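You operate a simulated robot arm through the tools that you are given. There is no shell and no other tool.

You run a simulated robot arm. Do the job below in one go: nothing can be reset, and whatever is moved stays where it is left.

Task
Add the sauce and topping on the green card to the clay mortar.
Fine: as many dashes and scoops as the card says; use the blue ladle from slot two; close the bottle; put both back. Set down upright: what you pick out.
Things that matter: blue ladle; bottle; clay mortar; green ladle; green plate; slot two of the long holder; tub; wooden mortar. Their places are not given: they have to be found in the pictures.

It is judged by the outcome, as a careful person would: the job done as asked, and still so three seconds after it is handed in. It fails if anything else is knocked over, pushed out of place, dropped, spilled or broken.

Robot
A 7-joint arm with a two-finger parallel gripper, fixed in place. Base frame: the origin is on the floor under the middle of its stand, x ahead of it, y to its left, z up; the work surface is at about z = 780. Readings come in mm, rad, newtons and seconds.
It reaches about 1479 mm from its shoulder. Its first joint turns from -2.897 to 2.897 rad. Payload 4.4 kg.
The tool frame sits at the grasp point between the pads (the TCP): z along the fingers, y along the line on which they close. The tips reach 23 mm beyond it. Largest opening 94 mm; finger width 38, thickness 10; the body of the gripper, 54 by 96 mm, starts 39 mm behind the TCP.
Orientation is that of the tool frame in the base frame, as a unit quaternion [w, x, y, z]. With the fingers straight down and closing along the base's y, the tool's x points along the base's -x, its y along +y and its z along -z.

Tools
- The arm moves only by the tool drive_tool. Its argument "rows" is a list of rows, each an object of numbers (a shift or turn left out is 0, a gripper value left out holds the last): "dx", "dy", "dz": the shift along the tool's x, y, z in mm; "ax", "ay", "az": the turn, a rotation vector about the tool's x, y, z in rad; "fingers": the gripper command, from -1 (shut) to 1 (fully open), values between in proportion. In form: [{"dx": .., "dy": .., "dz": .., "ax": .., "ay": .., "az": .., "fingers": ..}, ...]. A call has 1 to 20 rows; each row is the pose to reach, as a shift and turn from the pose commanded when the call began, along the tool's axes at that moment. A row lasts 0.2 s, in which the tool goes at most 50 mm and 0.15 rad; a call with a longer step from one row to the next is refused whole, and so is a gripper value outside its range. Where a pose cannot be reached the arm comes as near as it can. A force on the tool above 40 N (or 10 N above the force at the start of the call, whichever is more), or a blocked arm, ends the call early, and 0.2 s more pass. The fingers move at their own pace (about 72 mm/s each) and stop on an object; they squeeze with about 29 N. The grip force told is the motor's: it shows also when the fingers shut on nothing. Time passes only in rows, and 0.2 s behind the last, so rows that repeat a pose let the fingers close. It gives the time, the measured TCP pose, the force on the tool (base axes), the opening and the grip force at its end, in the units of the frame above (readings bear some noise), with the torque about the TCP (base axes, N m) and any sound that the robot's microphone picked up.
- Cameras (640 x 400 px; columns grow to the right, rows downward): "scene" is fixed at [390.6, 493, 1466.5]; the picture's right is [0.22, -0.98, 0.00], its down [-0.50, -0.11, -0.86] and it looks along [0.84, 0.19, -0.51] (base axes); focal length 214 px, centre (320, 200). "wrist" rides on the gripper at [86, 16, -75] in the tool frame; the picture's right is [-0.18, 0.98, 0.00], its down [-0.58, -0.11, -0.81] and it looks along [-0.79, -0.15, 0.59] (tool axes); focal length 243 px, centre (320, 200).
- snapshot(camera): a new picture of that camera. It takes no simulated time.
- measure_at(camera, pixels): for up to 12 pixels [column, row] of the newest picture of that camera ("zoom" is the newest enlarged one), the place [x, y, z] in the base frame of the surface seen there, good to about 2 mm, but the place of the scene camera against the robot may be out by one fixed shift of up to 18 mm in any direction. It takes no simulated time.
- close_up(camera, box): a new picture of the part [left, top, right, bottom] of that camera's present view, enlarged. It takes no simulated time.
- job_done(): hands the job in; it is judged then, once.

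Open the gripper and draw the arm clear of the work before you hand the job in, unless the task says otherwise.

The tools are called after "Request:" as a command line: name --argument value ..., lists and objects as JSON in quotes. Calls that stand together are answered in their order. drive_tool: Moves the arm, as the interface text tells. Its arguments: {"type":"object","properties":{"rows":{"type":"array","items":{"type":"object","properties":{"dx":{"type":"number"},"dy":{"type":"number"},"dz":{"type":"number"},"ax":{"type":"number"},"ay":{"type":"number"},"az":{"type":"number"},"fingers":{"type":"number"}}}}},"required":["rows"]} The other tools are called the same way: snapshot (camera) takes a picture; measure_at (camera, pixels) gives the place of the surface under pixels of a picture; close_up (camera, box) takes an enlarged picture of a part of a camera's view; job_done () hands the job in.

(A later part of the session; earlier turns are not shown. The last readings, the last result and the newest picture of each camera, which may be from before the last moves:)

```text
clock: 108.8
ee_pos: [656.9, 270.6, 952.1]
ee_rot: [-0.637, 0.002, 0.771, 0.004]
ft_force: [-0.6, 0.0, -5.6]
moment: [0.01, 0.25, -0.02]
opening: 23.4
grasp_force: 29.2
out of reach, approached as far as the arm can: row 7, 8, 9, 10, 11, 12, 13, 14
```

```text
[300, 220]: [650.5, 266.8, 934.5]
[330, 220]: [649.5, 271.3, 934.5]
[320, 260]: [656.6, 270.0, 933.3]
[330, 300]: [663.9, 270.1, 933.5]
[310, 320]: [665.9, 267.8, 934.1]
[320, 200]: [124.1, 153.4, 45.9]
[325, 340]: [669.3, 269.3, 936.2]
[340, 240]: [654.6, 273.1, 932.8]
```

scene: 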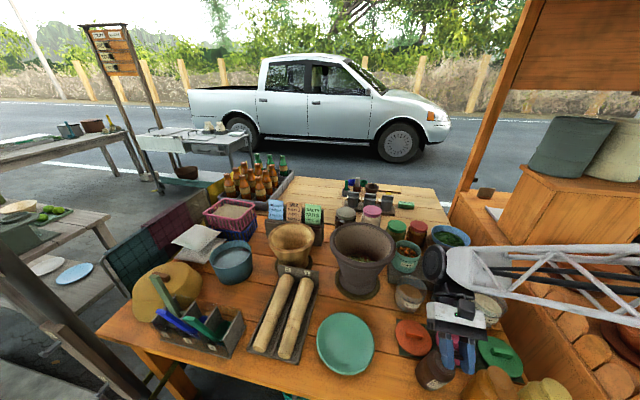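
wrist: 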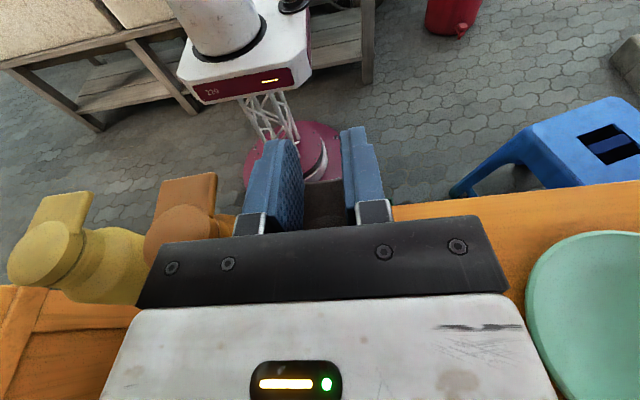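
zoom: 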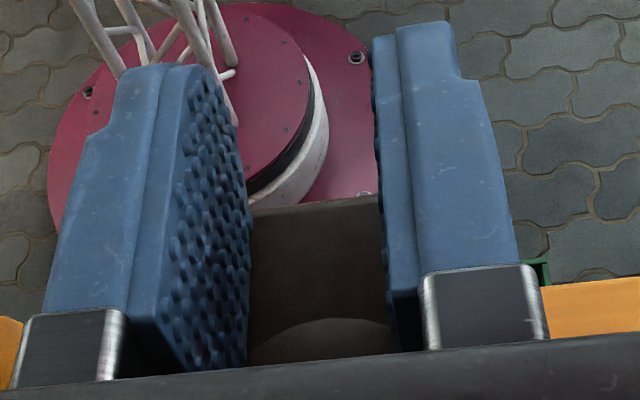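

The lid has fallen back shut (its top is flat at z≈934), slipping in the pads as the arm sank, and the bottle now stands about 20 mm farther back, slightly lifted. I lower gently by 1.5 mm and read the force.

Request:
drive_tool --rows '[{"dx": -0.75, "dz": 0.15}, {"dx": -1.5, "dz": 0.3}, {"dx": -1.5, "dz": 0.3}]'

Request:
snapshot --camera "wrist"

Request:
measure_at --camera "wrist" --pixels '[[315, 195], [325, 190], [322, 200], [325, 215], [320, 225], [330, 205]]'

```text
clock: 109.6
ee_pos: [657.3, 270.6, 953.9]
ee_rot: [-0.637, 0.001, 0.771, 0.004]
ft_force: [3.9, 0.7, 11.6]
moment: [0.07, -0.67, 0.01]
opening: 23.4
grasp_force: 28.6
```

```text
taken
```

wrist: 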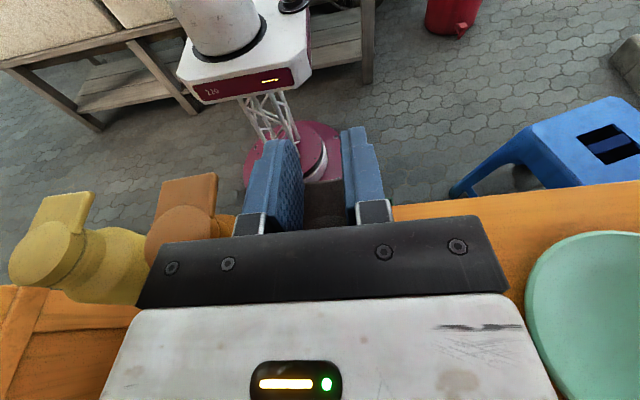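

```text
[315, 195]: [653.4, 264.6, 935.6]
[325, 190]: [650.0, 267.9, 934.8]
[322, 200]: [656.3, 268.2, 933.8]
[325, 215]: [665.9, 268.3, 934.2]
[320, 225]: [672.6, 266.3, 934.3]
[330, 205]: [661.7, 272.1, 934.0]
```

The bottle is pressed on its front edge (11.6 N), lid practically closed. I ease up half a millimetre, then open the fingers so it settles upright.

Request:
drive_tool --rows '[{"dx": 0.6, "dz": -0.1}, {"dx": 0.6, "dz": -0.1, "fingers": -0.45}, {"dx": 0.6, "dz": -0.1, "fingers": -0.3}, {"dx": 0.6, "dz": -0.1, "fingers": -0.1}, {"dx": 0.6, "dz": -0.1, "fingers": 0.1}, {"dx": 0.6, "dz": -0.1, "fingers": 0.1}]'

Request:
snapshot --camera "wrist"

Request:
close_up --camera "scene" --box '[400, 310, 520, 400]'

```text
clock: 111.0
ee_pos: [658.1, 270.0, 953.0]
ee_rot: [-0.636, 0.001, 0.772, 0.003]
ft_force: [0.7, 0.6, -0.8]
moment: [0.01, -0.02, -0.01]
opening: 51.7
grasp_force: 0.1
```

```text
taken
```

wrist: 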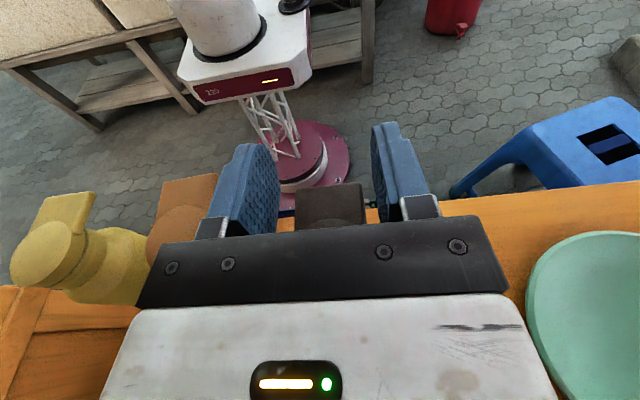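

```text
4.44 times, centred on (460, 355) of scene
```

zoom: 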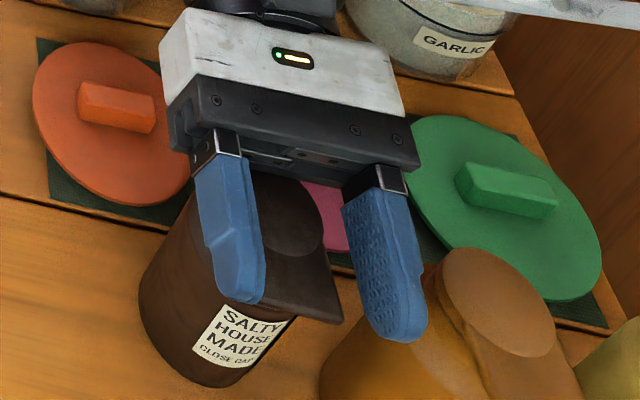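

The bottle stands on its own with the lid closed, and the fingers are clear of the tab. I raise the tool 90 mm and turn it back to pointing down.

Request:
drive_tool --rows '[{"dx": 9.8, "dz": -1.9}, {"dx": 24.5, "dz": -4.7}, {"dx": 44, "dz": -8.5}, {"dx": 66, "dz": -12.8}, {"dx": 88, "dz": -17}, {"dx": 98, "dz": -19, "ay": -0.1}, {"dx": 98, "dz": -19, "ay": -0.24}, {"dx": 98, "dz": -19, "ay": -0.38}, {"dx": 98, "dz": -19, "ay": -0.52}, {"dx": 98, "dz": -19, "ay": -0.66}, {"dx": 98, "dz": -19, "ay": -0.8}, {"dx": 98, "dz": -19, "ay": -0.94}, {"dx": 98, "dz": -19, "ay": -1.08}, {"dx": 98, "dz": -19, "ay": -1.22}, {"dx": 98, "dz": -19, "ay": -1.38}, {"dx": 98, "dz": -19, "ay": -1.38}]'

Request:
snapshot --camera "wrist"

Request:
snapshot --camera "scene"

```text
refused: row 15 steps farther than a row can; nothing moved
```

```text
taken
```

wrist: 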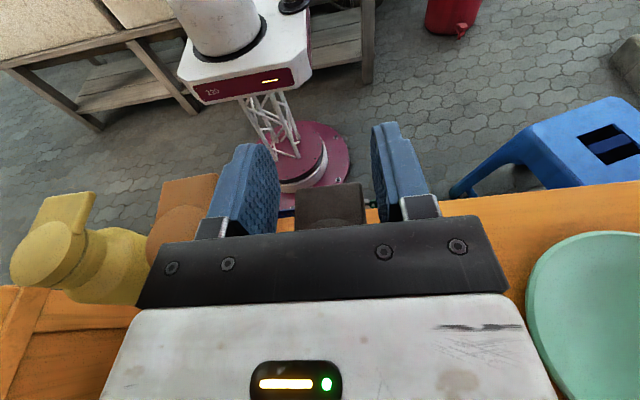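

```text
taken
```

scene: 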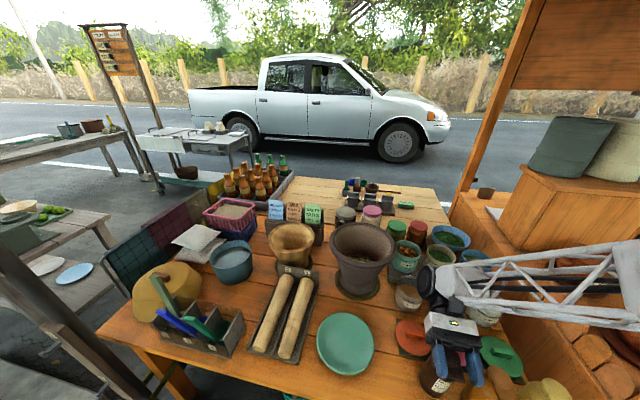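

The call was refused for one too-large turn step, so nothing moved. I resend it with smaller turns.

Request:
drive_tool --rows '[{"dx": 9.8, "dz": -1.9}, {"dx": 24.5, "dz": -4.7}, {"dx": 44, "dz": -8.5}, {"dx": 66, "dz": -12.8}, {"dx": 88, "dz": -17}, {"dx": 98, "dz": -19, "ay": -0.1}, {"dx": 98, "dz": -19, "ay": -0.24}, {"dx": 98, "dz": -19, "ay": -0.38}, {"dx": 98, "dz": -19, "ay": -0.52}, {"dx": 98, "dz": -19, "ay": -0.66}, {"dx": 98, "dz": -19, "ay": -0.8}, {"dx": 98, "dz": -19, "ay": -0.94}, {"dx": 98, "dz": -19, "ay": -1.08}, {"dx": 98, "dz": -19, "ay": -1.22}, {"dx": 98, "dz": -19, "ay": -1.36}, {"dx": 98, "dz": -19, "ay": -1.38}]'

Request:
snapshot --camera "wrist"

Request:
snapshot --camera "scene"

```text
clock: 114.4
ee_pos: [658.3, 269.7, 1052.9]
ee_rot: [0.0, 0.002, 1.0, 0.002]
ft_force: [-0.4, 0.6, 0.3]
moment: [0.01, -0.02, 0.0]
opening: 51.4
grasp_force: 0.0
out of reach, approached as far as the arm can: row 1, 2, 3, 4, 5, 6
```

```text
taken
```

wrist: 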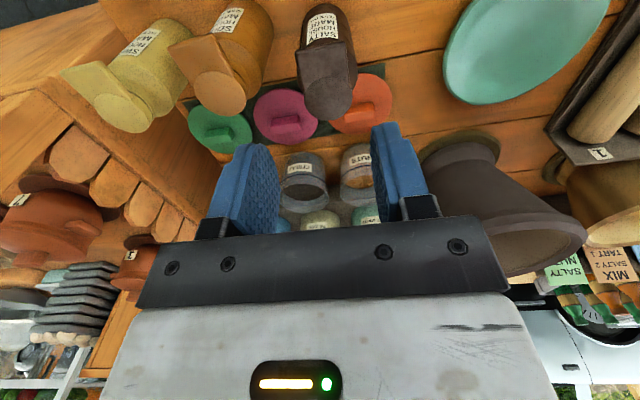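

```text
taken
```

scene: 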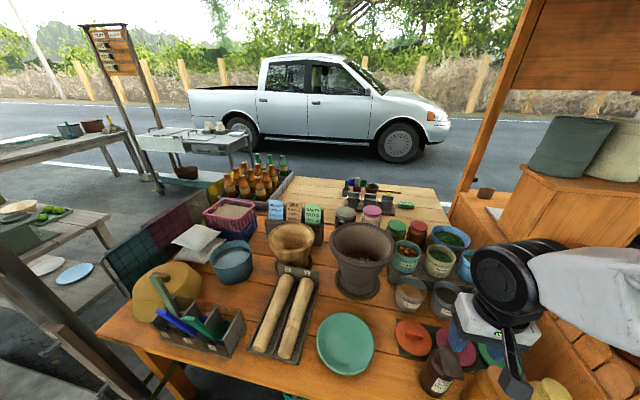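

All is free and the bottle stands upright with lid shut, nearer the lids. I measure its present place, and check the lids on the mat.

Request:
close_up --camera "wrist" --box '[270, 0, 400, 140]'

Request:
measure_at --camera "zoom" --pixels '[[240, 140], [270, 240], [330, 130], [345, 170], [300, 170], [310, 220], [240, 300], [385, 290], [310, 270], [310, 330], [280, 60], [330, 60]]'

Request:
close_up --camera "scene" --box '[390, 310, 510, 400]'

```text
2.86 times, centred on (335, 70) of wrist
```

zoom: 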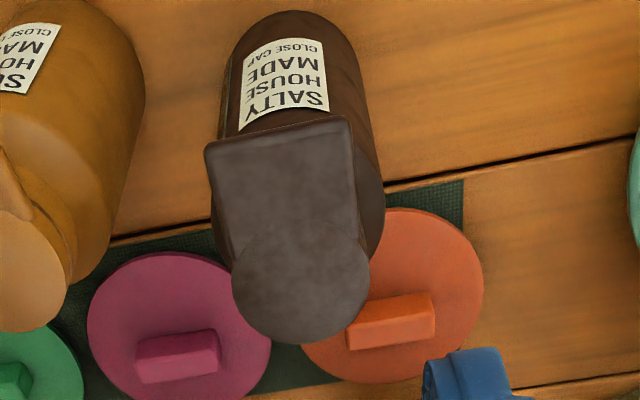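

```text
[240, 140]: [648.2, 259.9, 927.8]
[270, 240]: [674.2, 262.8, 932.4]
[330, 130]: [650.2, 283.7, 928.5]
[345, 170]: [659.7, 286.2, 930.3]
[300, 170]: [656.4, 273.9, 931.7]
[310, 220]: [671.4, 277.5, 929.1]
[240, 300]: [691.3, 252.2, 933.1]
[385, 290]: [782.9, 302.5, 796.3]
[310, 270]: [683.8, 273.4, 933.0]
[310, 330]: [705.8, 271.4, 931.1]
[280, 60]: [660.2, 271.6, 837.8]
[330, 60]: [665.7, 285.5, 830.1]
```

```text
4.44 times, centred on (450, 355) of scene
```

zoom: 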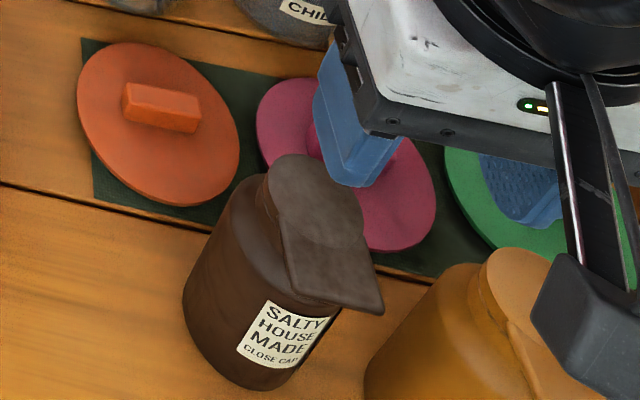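

The bottle now stands at about (689,271), lid closed. I will open the lid instead with closed fingers as a bar from the left, pointing along −y. I first turn the tool to that heading in the free space to the left.

Request:
drive_tool --rows '[{"dy": 14, "az": -0.131, "fingers": 0.1}, {"dy": 28, "az": -0.262}, {"dy": 42, "az": -0.393}, {"dy": 57, "az": -0.524}, {"dy": 71, "az": -0.654}, {"dy": 85, "az": -0.785}, {"dy": 99, "az": -0.916}, {"dy": 113, "az": -1.047}, {"dy": 128, "az": -1.178}, {"dy": 142, "az": -1.309}, {"dy": 156, "az": -1.44}, {"dx": -1.7, "dy": 170, "dz": 3, "az": -1.571}, {"dx": -1.7, "dy": 170, "dz": 3, "az": -1.571}]'

Request:
drive_tool --rows '[{"dz": 5, "ay": 0.14}, {"dz": 10, "ay": 0.28}, {"dz": 15, "ay": 0.42}, {"dz": 20, "ay": 0.56}, {"dz": 25, "ay": 0.7}, {"dz": 30, "ay": 0.84}, {"dz": 35, "ay": 0.98}, {"dz": 40, "ay": 1.12}, {"dz": 45, "ay": 1.26}, {"dz": 50, "ay": 1.4}, {"dz": 50, "ay": 1.4}]'

Request:
snapshot --camera "wrist"

Request:
snapshot --camera "scene"

```text
clock: 117.2
ee_pos: [661.1, 440.3, 1050.6]
ee_rot: [0.001, -0.705, 0.709, 0.001]
ft_force: [-0.9, 0.8, 0.4]
moment: [0.02, 0.03, -0.01]
opening: 51.8
grasp_force: 0.0
```

```text
clock: 119.6
ee_pos: [660.6, 440.2, 1000.3]
ee_rot: [-0.456, -0.54, 0.543, -0.453]
ft_force: [0.3, -0.5, 0.7]
moment: [0.02, -0.04, 0.01]
opening: 51.7
grasp_force: 0.1
```

```text
taken
```

wrist: 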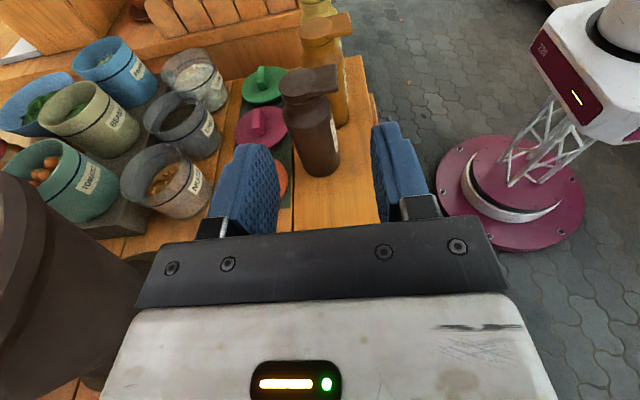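

```text
taken
```

scene: 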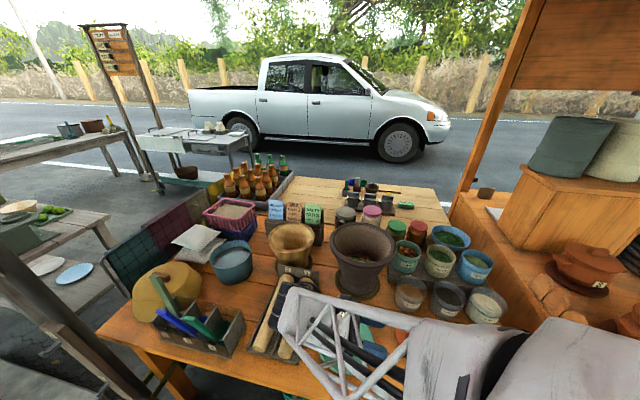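

The tool now points along −y and 10° down, with the bottle seen in profile at (312,120). I zoom and measure tab and body precisely from here.

Request:
close_up --camera "wrist" --box '[270, 55, 350, 185]'

Request:
close_up --camera "wrist" --box '[272, 58, 347, 112]'

Request:
measure_at --camera "zoom" --pixels '[[545, 70], [560, 130], [555, 190], [500, 70], [500, 200], [400, 90], [400, 215], [350, 240], [100, 170], [250, 60], [220, 280], [380, 170]]'

Request:
measure_at --camera "zoom" --pixels '[[420, 260], [450, 280], [480, 330], [470, 370], [300, 350], [200, 350], [250, 310], [300, 310], [400, 300], [120, 300], [240, 250], [150, 110]]'

```text
3.08 times, centred on (310, 120) of wrist
```

zoom: 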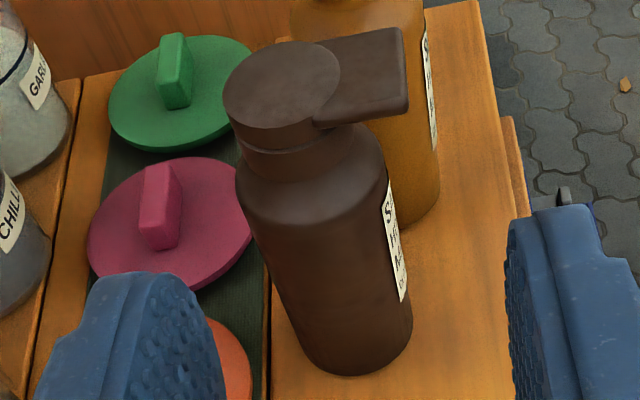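

```text
7.41 times, centred on (310, 85) of wrist
```

zoom: 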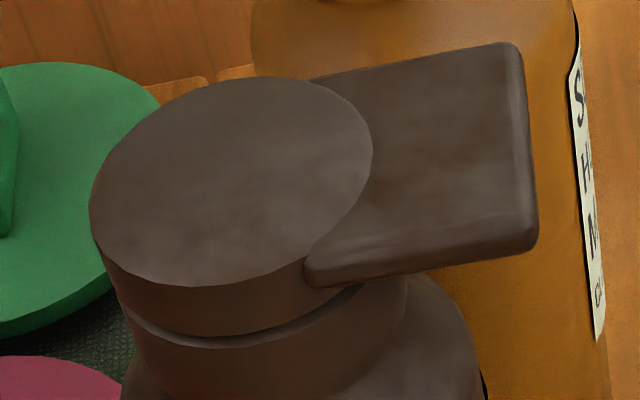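

```text
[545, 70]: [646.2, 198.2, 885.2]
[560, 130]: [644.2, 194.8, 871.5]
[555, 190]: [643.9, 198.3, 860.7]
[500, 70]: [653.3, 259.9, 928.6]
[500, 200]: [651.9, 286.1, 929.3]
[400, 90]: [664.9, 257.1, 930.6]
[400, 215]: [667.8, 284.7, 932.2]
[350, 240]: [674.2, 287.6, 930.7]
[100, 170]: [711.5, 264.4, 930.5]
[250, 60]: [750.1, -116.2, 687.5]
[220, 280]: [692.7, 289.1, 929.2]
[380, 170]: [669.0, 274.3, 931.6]
```

```text
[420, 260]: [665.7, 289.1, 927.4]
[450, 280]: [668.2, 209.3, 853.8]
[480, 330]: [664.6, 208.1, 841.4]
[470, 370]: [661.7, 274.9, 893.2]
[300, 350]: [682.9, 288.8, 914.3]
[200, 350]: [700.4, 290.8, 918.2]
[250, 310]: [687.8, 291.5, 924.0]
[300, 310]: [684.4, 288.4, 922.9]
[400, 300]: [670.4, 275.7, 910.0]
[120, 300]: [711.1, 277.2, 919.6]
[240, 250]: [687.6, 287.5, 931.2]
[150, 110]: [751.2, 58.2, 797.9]
```

Cap centre is now (691,271.5), tab tip at x≈648, skirt seam at z≈920. I shut the fingers and go down on the left side to z≈898, in front of the body line.

Request:
drive_tool --rows '[{"dx": -12, "dy": 2, "dz": 7, "fingers": -1}, {"dx": -30, "dy": 5, "dz": 18}, {"dx": -50, "dy": 8, "dz": 31}, {"dx": -70, "dy": 11, "dz": 43}, {"dx": -85, "dy": 13, "dz": 52}, {"dx": -93.7, "dy": 13.6, "dz": 57.4}, {"dx": -93.7, "dy": 13.6, "dz": 57.4}]'

Request:
snapshot --camera "wrist"

Request:
snapshot --camera "scene"

```text
clock: 121.2
ee_pos: [645.8, 398.9, 898.0]
ee_rot: [-0.456, -0.541, 0.542, -0.454]
ft_force: [0.4, -1.3, 0.5]
moment: [-0.02, 0.05, 0.01]
opening: 0.1
grasp_force: 29.3
```

```text
taken
```

wrist: 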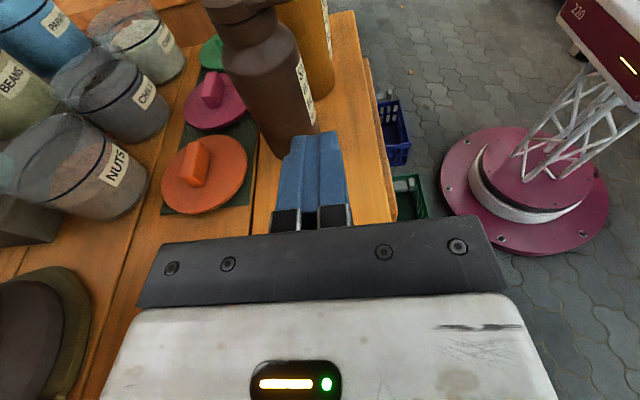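

```text
taken
```

scene: 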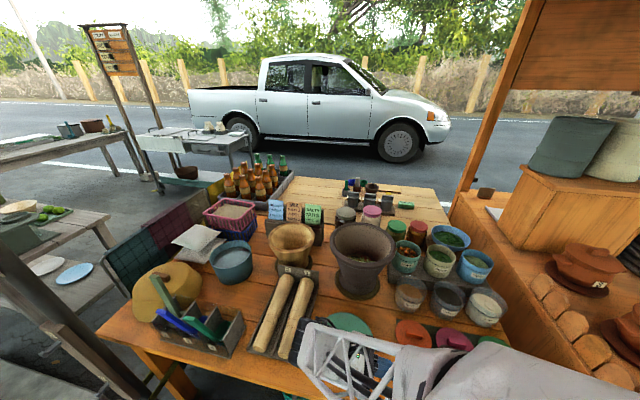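

Reached, with the closed fingers at x≈646, z≈898. I advance along −y toward the space beneath the tab, stopping just before it.

Request:
drive_tool --rows '[{"dx": 3.5, "dz": 20}, {"dx": 7, "dz": 40}, {"dx": 10.5, "dz": 60}, {"dx": 12.1, "dz": 69}, {"dx": 12.1, "dz": 69}]'

Request:
snapshot --camera "wrist"

Request:
close_up --camera "wrist" --box '[180, 0, 400, 200]'

Request:
close_up --camera "scene" --box '[340, 320, 520, 400]'

```text
clock: 122.4
ee_pos: [647.1, 330.5, 899.8]
ee_rot: [-0.456, -0.54, 0.543, -0.453]
ft_force: [0.4, 0.2, -0.2]
moment: [0.0, 0.01, 0.0]
opening: 0.0
grasp_force: 28.6
```

```text
taken
```

wrist: 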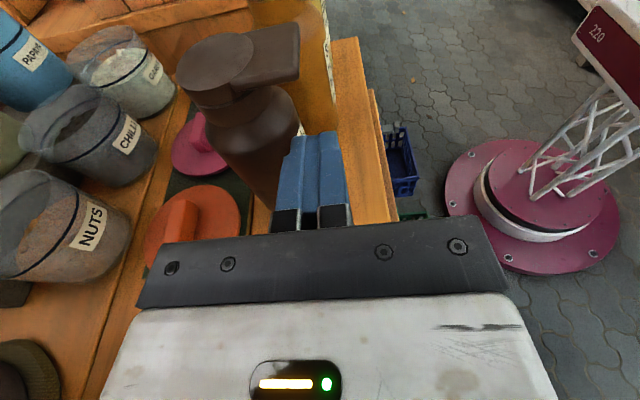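

```text
2.00 times, centred on (290, 100) of wrist
```

zoom: 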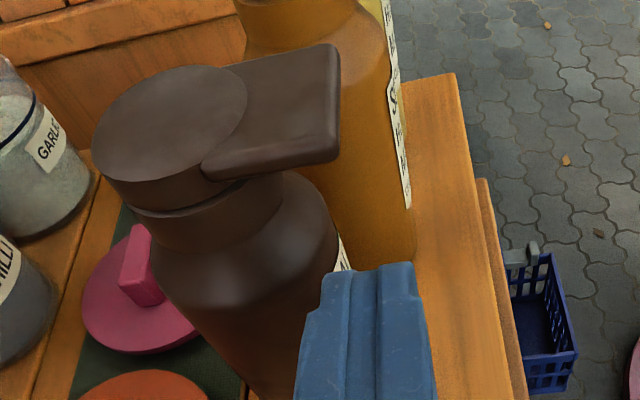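

```text
3.56 times, centred on (430, 360) of scene
```

zoom: 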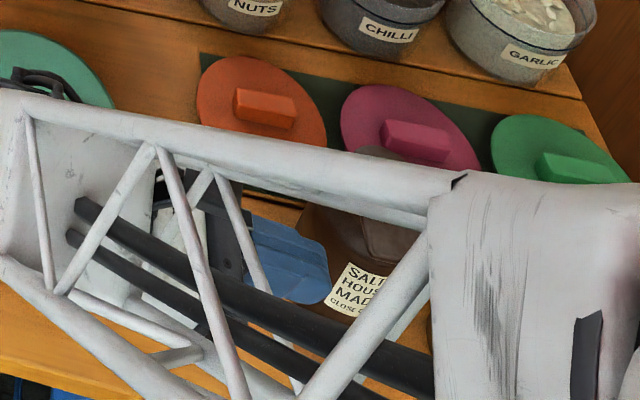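

The fingertips are at the level just below the tab and in front of the body. I move 45 mm farther so they pass under the tab.

Request:
drive_tool --rows '[{"dx": 2.6, "dz": 15}, {"dx": 5.3, "dz": 30}, {"dx": 7.8, "dz": 44.3}, {"dx": 7.8, "dz": 44.3}]'

Request:
snapshot --camera "wrist"

Request:
close_up --camera "wrist" --box '[180, 0, 400, 200]'

```text
clock: 123.4
ee_pos: [645.9, 283.6, 898.5]
ee_rot: [-0.456, -0.54, 0.543, -0.453]
ft_force: [0.1, 0.1, -0.1]
moment: [-0.02, 0.03, 0.01]
opening: 0.1
grasp_force: 28.8
```

```text
taken
```

wrist: 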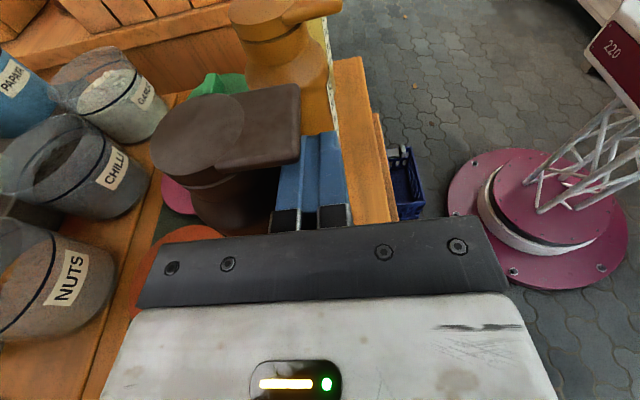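

```text
2.00 times, centred on (290, 100) of wrist
```

zoom: 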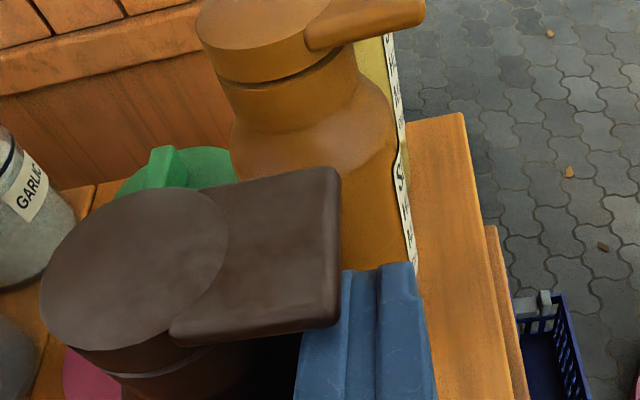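

The fingers are under the tab. I raise them in small steps to feel how hard the lid is to turn, staying within a few degrees.

Request:
drive_tool --rows '[{"dx": 2, "dz": -0.3}, {"dx": 4, "dz": -0.7}, {"dx": 5, "dz": -0.9}, {"dx": 5, "dz": -0.9}]'

Request:
drive_tool --rows '[{"dx": 1.5, "dz": -0.25}, {"dx": 3, "dz": -0.5}, {"dx": 3, "dz": -0.5}]'

Request:
snapshot --camera "wrist"

Request:
close_up --camera "wrist" --box '[180, 0, 400, 200]'

```text
clock: 124.4
ee_pos: [645.8, 284.4, 903.9]
ee_rot: [-0.456, -0.541, 0.542, -0.454]
ft_force: [0.3, -0.4, 0.1]
moment: [0.0, 0.0, 0.03]
opening: 0.0
grasp_force: 29.1
```

```text
clock: 125.2
ee_pos: [646.7, 284.6, 907.4]
ee_rot: [-0.456, -0.54, 0.543, -0.453]
ft_force: [-1.1, -0.4, -0.1]
moment: [0.03, 0.02, -0.02]
opening: 0.1
grasp_force: 29.1
```

```text
taken
```

wrist: 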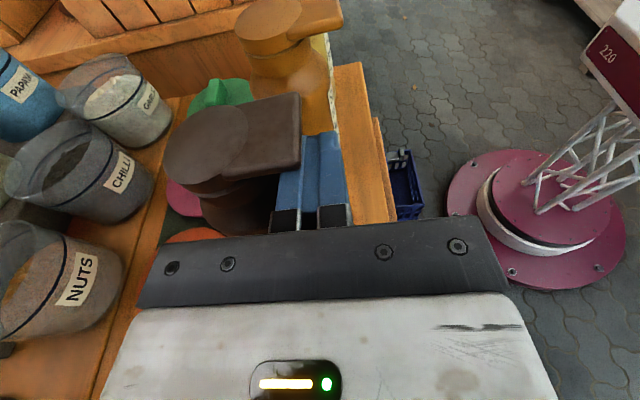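

```text
2.00 times, centred on (290, 100) of wrist
```

zoom: 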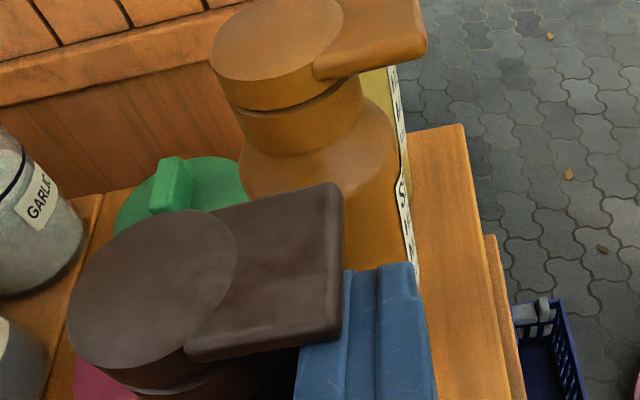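

No force yet at z=907. I keep raising in 3 mm steps.

Request:
drive_tool --rows '[{"dx": 1.5, "dz": -0.25}, {"dx": 3, "dz": -0.5}, {"dx": 3, "dz": -0.5}]'

Request:
drive_tool --rows '[{"dx": 1.5, "dz": -0.25}, {"dx": 3, "dz": -0.5}, {"dx": 3, "dz": -0.5}]'

Request:
snapshot --camera "wrist"

Request:
close_up --camera "wrist" --box '[130, 60, 350, 260]'

```text
clock: 126.0
ee_pos: [647.0, 284.4, 909.9]
ee_rot: [-0.456, -0.54, 0.543, -0.453]
ft_force: [0.9, 1.1, -0.8]
moment: [0.04, 0.03, -0.02]
opening: 0.2
grasp_force: 29.2
```

```text
clock: 126.8
ee_pos: [646.8, 285.1, 913.0]
ee_rot: [-0.455, -0.541, 0.543, -0.453]
ft_force: [-0.3, -0.4, 0.6]
moment: [0.0, 0.01, -0.02]
opening: 0.3
grasp_force: 29.5
```

```text
taken
```

wrist: 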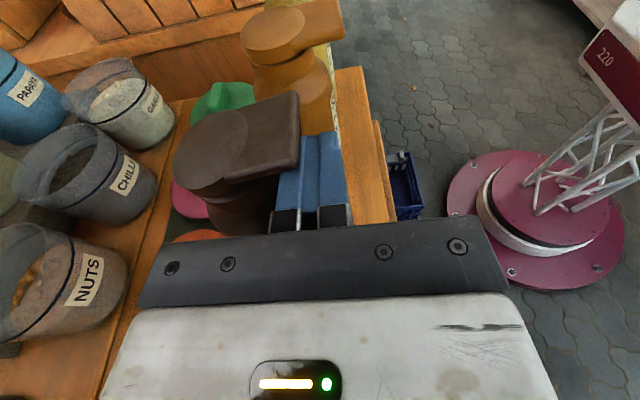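

```text
2.00 times, centred on (240, 160) of wrist
```

zoom: 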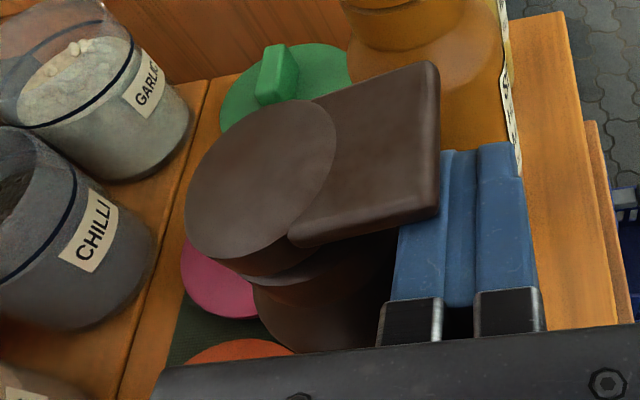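

The lid is opening (a dark gap shows beneath the disc at (300,265)) with almost no force. I measure the lid's slope.

Request:
measure_at --camera "zoom" --pixels '[[220, 190], [260, 170], [300, 150], [320, 200], [370, 190], [420, 180], [420, 100], [380, 140], [290, 240], [300, 300], [280, 290], [340, 290]]'

```text
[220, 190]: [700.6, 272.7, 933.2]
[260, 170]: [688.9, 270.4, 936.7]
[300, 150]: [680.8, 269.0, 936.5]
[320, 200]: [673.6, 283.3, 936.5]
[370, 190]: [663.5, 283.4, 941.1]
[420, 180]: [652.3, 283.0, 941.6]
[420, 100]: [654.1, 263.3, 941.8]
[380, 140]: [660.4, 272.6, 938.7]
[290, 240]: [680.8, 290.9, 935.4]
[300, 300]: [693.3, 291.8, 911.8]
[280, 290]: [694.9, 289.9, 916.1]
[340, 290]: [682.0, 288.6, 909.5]
```

The lid stands about 10° open with hardly any force, so this works. I follow the arc upward and back to about 0.6 rad.

Request:
drive_tool --rows '[{"dx": 3.2, "dy": -2.2, "dz": -0.55}, {"dx": 6.4, "dy": -4.5, "dz": -1.1}, {"dx": 9.9, "dy": -6.2, "dz": -1.7}, {"dx": 13.3, "dy": -8, "dz": -2.3}, {"dx": 16.5, "dy": -10.2, "dz": -2.9}, {"dx": 19.7, "dy": -12.5, "dz": -3.5}, {"dx": 19.7, "dy": -12.5, "dz": -3.5}]'

Request:
snapshot --camera "wrist"

Request:
close_up --camera "wrist" --box '[130, 60, 350, 260]'

Request:
measure_at --camera "zoom" --pixels '[[220, 190], [260, 170], [300, 150], [320, 200], [370, 150], [400, 150], [400, 100], [350, 120], [290, 240], [300, 320], [260, 300], [340, 290]]'

```text
clock: 128.4
ee_pos: [659.4, 285.1, 932.7]
ee_rot: [-0.456, -0.54, 0.543, -0.453]
ft_force: [0.2, 0.4, 0.8]
moment: [-0.01, 0.01, -0.03]
opening: 0.1
grasp_force: 29.2
```

```text
taken
```

wrist: 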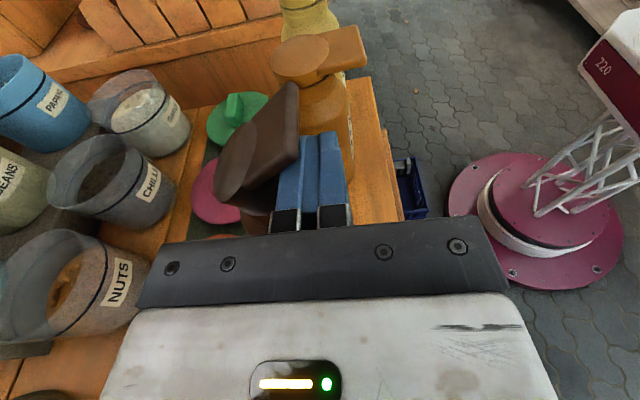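

```text
2.00 times, centred on (240, 160) of wrist
```

zoom: 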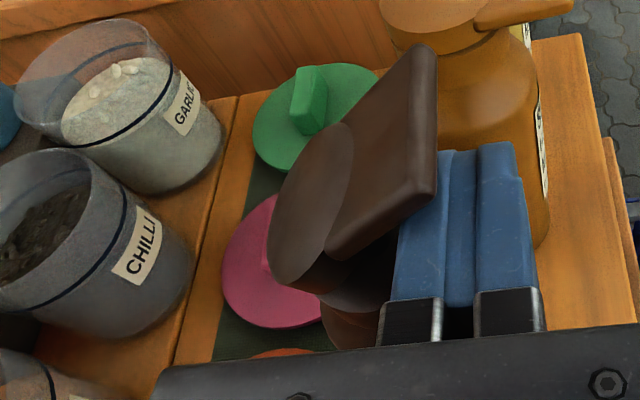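

```text
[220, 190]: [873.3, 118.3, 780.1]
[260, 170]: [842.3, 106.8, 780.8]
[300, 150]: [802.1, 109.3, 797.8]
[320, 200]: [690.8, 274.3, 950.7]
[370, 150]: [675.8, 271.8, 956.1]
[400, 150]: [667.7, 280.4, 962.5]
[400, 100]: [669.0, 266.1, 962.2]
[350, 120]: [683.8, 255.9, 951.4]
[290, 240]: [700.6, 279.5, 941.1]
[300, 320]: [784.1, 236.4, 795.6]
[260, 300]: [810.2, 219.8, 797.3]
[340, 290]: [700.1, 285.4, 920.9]
```

The lid is now at about 33° with only 0.8 N. I continue to about 0.9 rad.

Request:
drive_tool --rows '[{"dx": 3, "dy": -2.2, "dz": -0.5}, {"dx": 6, "dy": -4.6, "dz": -1.0}, {"dx": 8.4, "dy": -7.5, "dz": -1.5}, {"dx": 10.7, "dy": -10.6, "dz": -1.9}, {"dx": 10.7, "dy": -10.6, "dz": -1.9}]'

Request:
snapshot --camera "wrist"

Request:
close_up --camera "wrist" --box '[170, 50, 350, 230]'

Request:
measure_at --camera "zoom" --pixels '[[300, 200], [330, 150], [360, 120], [340, 250], [300, 260], [330, 290], [350, 310], [280, 210], [370, 160], [320, 320], [350, 200], [300, 150]]'

```text
clock: 129.6
ee_pos: [669.3, 285.4, 944.6]
ee_rot: [-0.455, -0.541, 0.542, -0.454]
ft_force: [-1.2, -0.2, 0.9]
moment: [0.02, 0.02, -0.02]
opening: 0.1
grasp_force: 29.0
```

```text
taken
```

wrist: 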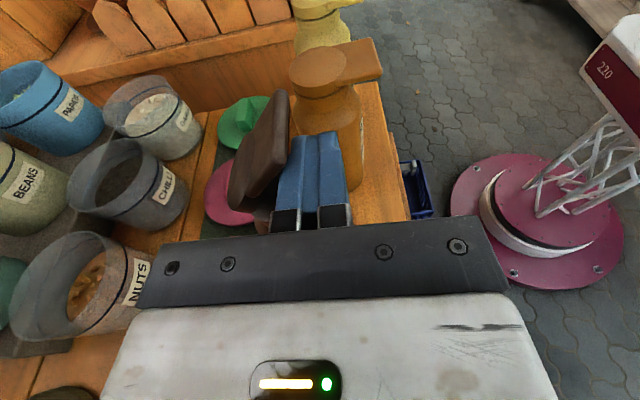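

```text
2.22 times, centred on (260, 140) of wrist
```

zoom: 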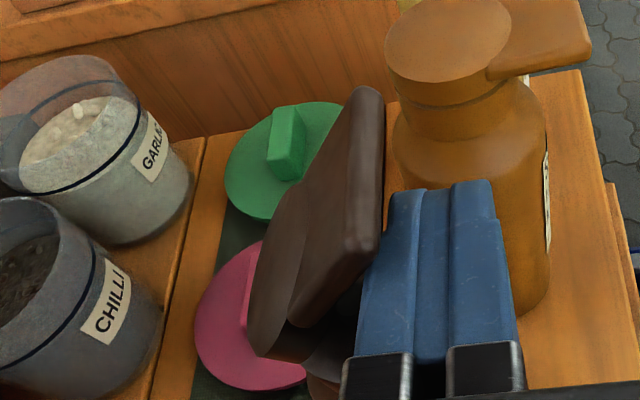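

```text
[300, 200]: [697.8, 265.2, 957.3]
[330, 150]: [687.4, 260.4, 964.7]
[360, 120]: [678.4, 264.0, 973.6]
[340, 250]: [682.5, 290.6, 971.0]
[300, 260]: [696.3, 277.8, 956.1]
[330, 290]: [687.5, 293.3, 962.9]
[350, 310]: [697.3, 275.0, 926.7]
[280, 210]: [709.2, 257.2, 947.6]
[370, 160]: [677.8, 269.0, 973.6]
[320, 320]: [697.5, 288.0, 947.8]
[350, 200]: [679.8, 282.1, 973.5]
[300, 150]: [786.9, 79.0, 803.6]
```

The lid is at about 42°. I continue up and back.

Request:
drive_tool --rows '[{"dx": 2.5, "dy": -2.5, "dz": -0.4}, {"dx": 5, "dy": -5, "dz": -0.9}, {"dx": 7, "dy": -8, "dz": -1.2}, {"dx": 9, "dy": -11, "dz": -1.6}, {"dx": 10, "dy": -14, "dz": -1.8}, {"dx": 10, "dy": -14, "dz": -1.8}]'

Request:
snapshot --camera "wrist"

Request:
close_up --camera "wrist" --box '[170, 50, 350, 230]'

Request:
measure_at --camera "zoom" --pixels '[[310, 200], [330, 150], [350, 120], [340, 250], [300, 260], [330, 290], [350, 310], [280, 250], [360, 160], [310, 320], [345, 200], [320, 180]]'

```text
clock: 131.0
ee_pos: [683.3, 283.6, 953.4]
ee_rot: [-0.456, -0.54, 0.544, -0.453]
ft_force: [1.2, -0.1, -0.8]
moment: [0.01, 0.01, 0.0]
opening: 0.2
grasp_force: 29.4
```

```text
taken
```

wrist: 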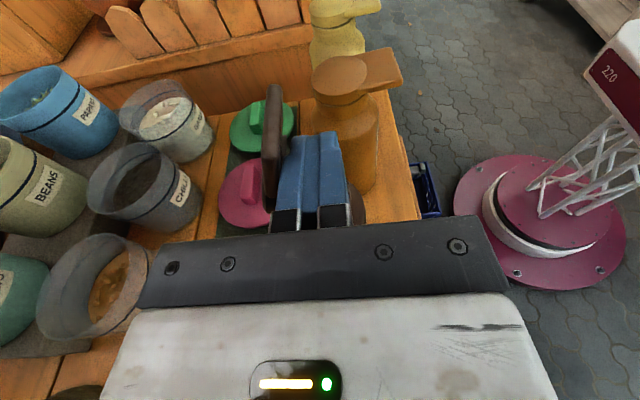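

```text
2.22 times, centred on (260, 140) of wrist
```

zoom: 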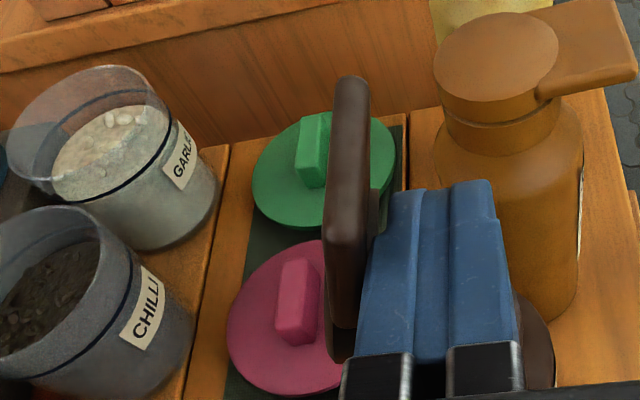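

```text
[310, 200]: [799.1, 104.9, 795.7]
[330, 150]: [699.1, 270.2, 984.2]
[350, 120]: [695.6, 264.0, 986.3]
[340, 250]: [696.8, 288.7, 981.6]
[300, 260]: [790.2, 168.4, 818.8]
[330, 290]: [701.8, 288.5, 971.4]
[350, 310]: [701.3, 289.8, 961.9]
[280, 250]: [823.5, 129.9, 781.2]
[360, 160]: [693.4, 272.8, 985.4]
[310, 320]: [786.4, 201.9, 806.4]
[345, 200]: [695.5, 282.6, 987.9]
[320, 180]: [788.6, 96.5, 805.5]
```

The lid stands at about 80°. I push 10 mm farther back, slowly, to bring it past vertical.

Request:
drive_tool --rows '[{"dx": 0.5, "dy": -2.5}, {"dx": 1, "dy": -5}, {"dx": 1, "dy": -7.5}, {"dx": 1, "dy": -10}, {"dx": 1, "dy": -10}]'

Request:
snapshot --camera "wrist"

Request:
close_up --camera "wrist" --box '[170, 50, 350, 230]'

Request:
measure_at --camera "zoom" --pixels '[[320, 150], [340, 120], [330, 250], [320, 290], [335, 310], [345, 200], [325, 200], [330, 330], [530, 340], [540, 310], [345, 160], [310, 250]]'

```text
clock: 132.2
ee_pos: [693.1, 284.1, 955.2]
ee_rot: [-0.455, -0.541, 0.543, -0.453]
ft_force: [-0.1, -0.5, -0.3]
moment: [-0.02, -0.01, -0.03]
opening: 0.0
grasp_force: 28.9
```

```text
taken
```

wrist: 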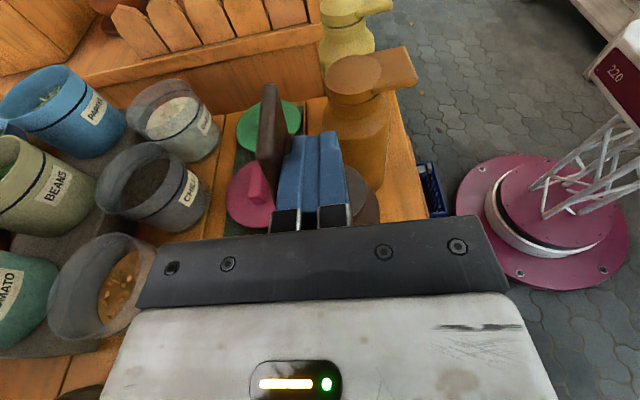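

```text
2.22 times, centred on (260, 140) of wrist
```

zoom: 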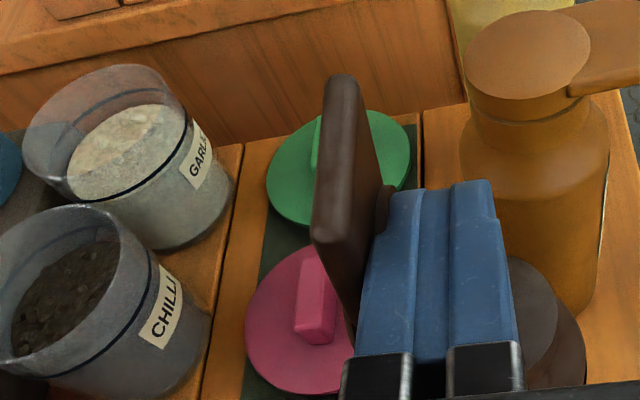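

```text
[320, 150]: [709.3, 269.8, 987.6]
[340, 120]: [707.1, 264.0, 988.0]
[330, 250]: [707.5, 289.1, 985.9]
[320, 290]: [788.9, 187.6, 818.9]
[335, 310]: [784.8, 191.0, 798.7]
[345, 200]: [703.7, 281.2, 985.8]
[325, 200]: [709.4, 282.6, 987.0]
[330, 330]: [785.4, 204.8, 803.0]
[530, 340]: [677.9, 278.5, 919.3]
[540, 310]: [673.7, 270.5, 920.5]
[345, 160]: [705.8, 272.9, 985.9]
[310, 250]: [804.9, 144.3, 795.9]
```

The lid is just past vertical (tip at (707,·,987)) and the bottle stands. I push 6 mm more, then back off toward −x and look.

Request:
drive_tool --rows '[{"dy": -2}, {"dy": -4}, {"dy": -6}, {"dy": -6}, {"dy": -2}, {"dy": 3}, {"dy": 8}, {"dy": 8}]'

Request:
snapshot --camera "wrist"

Request:
close_up --camera "wrist" --box '[170, 50, 350, 230]'

Request:
measure_at --camera "zoom" --pixels '[[320, 150], [340, 120], [330, 250], [345, 200], [325, 200], [530, 340], [540, 310], [345, 160], [300, 200], [360, 260], [380, 200], [350, 230]]'

```text
clock: 134.0
ee_pos: [685.4, 284.8, 954.5]
ee_rot: [-0.455, -0.541, 0.542, -0.454]
ft_force: [0.0, 0.3, 0.0]
moment: [-0.01, 0.04, -0.01]
opening: 0.0
grasp_force: 29.5
```

```text
taken
```

wrist: 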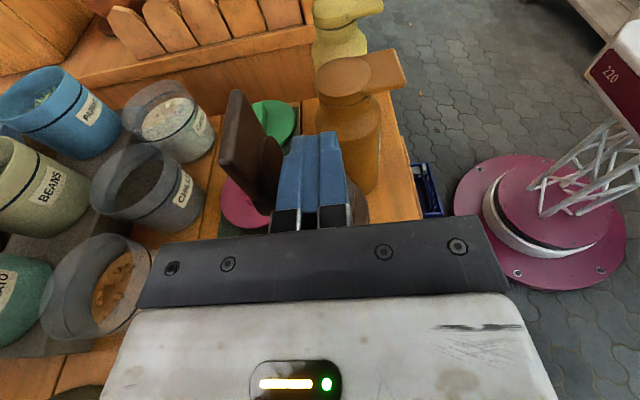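

```text
2.22 times, centred on (260, 140) of wrist
```

zoom: 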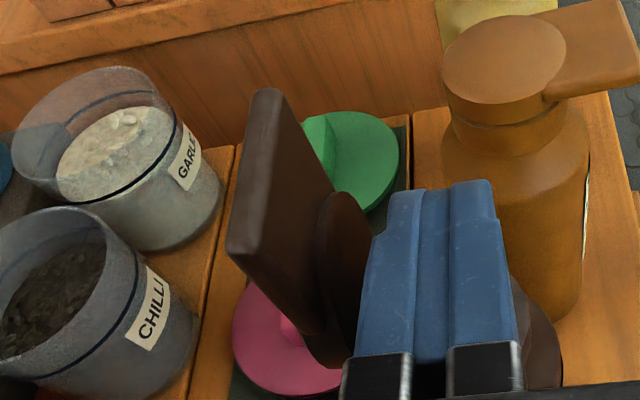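

```text
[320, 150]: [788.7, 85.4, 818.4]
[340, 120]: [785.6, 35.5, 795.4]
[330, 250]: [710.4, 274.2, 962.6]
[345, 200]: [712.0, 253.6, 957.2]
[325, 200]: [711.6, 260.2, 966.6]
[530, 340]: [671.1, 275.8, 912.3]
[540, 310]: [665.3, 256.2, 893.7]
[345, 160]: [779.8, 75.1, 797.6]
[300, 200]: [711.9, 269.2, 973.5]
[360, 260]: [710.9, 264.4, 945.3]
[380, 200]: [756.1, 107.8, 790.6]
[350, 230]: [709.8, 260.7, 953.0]
```

The lid stays open at about 92° by itself. I withdraw along +y and look at the bottle again.

Request:
drive_tool --rows '[{"dx": -1.7, "dz": -10}, {"dx": -5.2, "dz": -30}, {"dx": -10.4, "dz": -60}, {"dx": -15.7, "dz": -90}, {"dx": -20, "dz": -115}, {"dx": -20, "dz": -135, "fingers": 1}, {"dx": -20, "dz": -150}, {"dx": -20, "dz": -150}]'

Request:
snapshot --camera "wrist"

Request:
close_up --camera "wrist" --box '[220, 0, 380, 200]'

```text
clock: 135.8
ee_pos: [684.8, 436.1, 961.3]
ee_rot: [-0.455, -0.541, 0.543, -0.453]
ft_force: [0.0, 0.2, 0.1]
moment: [-0.03, 0.02, 0.01]
opening: 94.0
grasp_force: 0.0
```

```text
taken
```

wrist: 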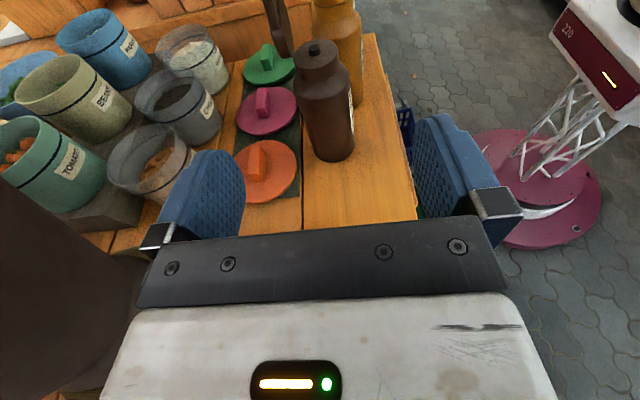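

```text
2.00 times, centred on (300, 100) of wrist
```

zoom: 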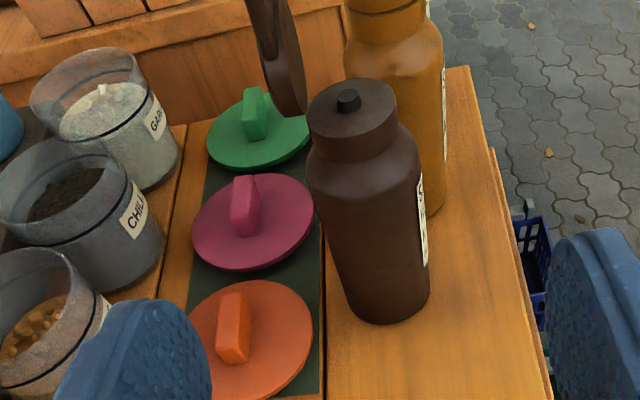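

The cap is open behind the neck, showing the little spout at zoom (348,100); the bottle stands upright. I measure body, neck and lid for the grasp.

Request:
close_up --camera "wrist" --box '[260, 0, 380, 170]'

Request:
measure_at --camera "zoom" --pixels '[[285, 130], [325, 130], [350, 120], [310, 100], [305, 118], [265, 120], [270, 190], [320, 190], [360, 190], [320, 300], [290, 300], [360, 300]]'

Request:
measure_at --camera "zoom" --pixels '[[262, 220], [262, 180], [375, 200], [380, 300], [300, 340], [330, 370], [285, 320], [240, 60], [260, 40], [255, 100], [310, 160], [320, 240]]'

```text
2.35 times, centred on (320, 85) of wrist
```

zoom: 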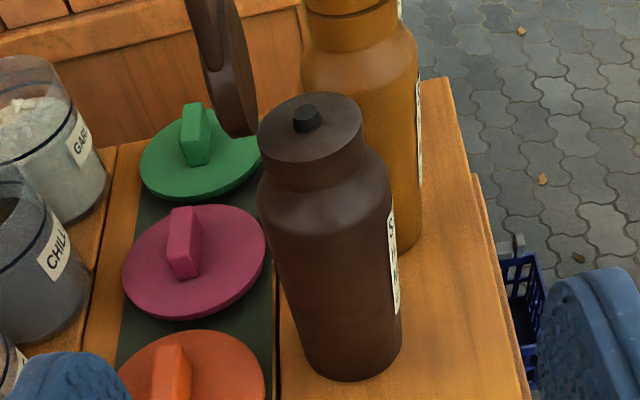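

```text
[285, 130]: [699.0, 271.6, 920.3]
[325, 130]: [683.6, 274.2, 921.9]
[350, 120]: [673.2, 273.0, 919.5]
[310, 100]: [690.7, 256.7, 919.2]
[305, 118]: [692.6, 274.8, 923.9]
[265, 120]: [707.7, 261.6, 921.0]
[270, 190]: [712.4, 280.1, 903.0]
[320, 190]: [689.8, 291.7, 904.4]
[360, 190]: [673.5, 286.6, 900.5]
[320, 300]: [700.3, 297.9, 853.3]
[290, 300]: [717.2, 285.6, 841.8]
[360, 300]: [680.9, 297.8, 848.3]
```

```text
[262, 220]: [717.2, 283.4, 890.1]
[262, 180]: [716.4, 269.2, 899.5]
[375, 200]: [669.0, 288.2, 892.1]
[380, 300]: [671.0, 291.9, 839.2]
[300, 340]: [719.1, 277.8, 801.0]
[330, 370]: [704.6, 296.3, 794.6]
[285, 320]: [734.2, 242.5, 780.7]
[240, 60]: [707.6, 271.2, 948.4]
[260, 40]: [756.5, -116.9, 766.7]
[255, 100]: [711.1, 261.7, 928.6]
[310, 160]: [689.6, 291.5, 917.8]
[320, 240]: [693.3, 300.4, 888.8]
```

Bottle axis at (690.5,272), radius about 28, body z 780–890, neck top z≈920. I move to the left of it with open fingers, going down to z≈850 for a grasp at mid-body.

Request:
drive_tool --rows '[{"dx": -20, "dy": -1, "dz": 7}, {"dx": -45, "dy": -2.5, "dz": 15}, {"dx": -70, "dy": -4, "dz": 23}, {"dx": -70, "dy": -4, "dz": 23}]'

Request:
snapshot --camera "scene"

Request:
close_up --camera "scene" --box '[280, 280, 500, 400]'

```text
clock: 136.8
ee_pos: [689.6, 425.3, 888.2]
ee_rot: [-0.456, -0.54, 0.543, -0.452]
ft_force: [0.1, 0.2, -0.1]
moment: [-0.01, 0.06, 0.01]
opening: 93.7
grasp_force: 0.1
```

```text
taken
```

scene: 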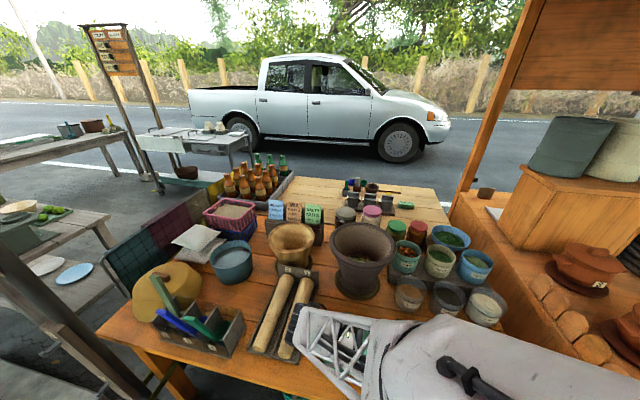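

```text
2.91 times, centred on (390, 340) of scene
```

zoom: 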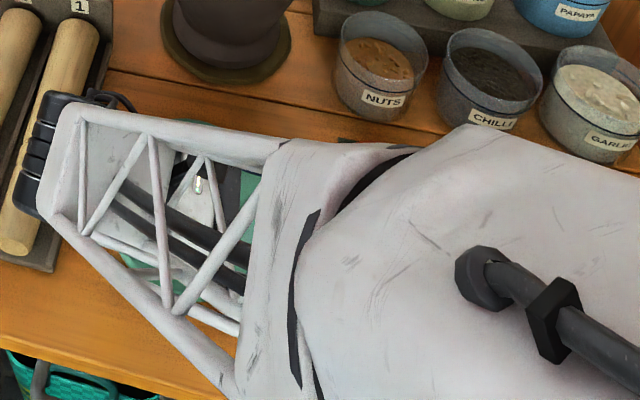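

I check the height of the wrist's black joint at zoom (45,140), which sits near the pestles, and of the forearm, for clearance when going lower.

Request:
measure_at --camera "zoom" --pixels '[[60, 110], [35, 150], [30, 190], [55, 200], [80, 130], [150, 130], [130, 260], [220, 370], [300, 200], [70, 60], [20, 130], [20, 30]]'

```text
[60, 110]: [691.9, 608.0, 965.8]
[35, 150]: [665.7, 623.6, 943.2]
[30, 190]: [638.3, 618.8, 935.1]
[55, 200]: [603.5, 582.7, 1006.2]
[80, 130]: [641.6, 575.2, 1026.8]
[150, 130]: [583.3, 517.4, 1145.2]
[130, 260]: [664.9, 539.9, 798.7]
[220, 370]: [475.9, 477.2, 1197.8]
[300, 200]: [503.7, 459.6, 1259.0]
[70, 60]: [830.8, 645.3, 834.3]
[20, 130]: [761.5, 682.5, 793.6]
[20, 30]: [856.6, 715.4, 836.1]
```

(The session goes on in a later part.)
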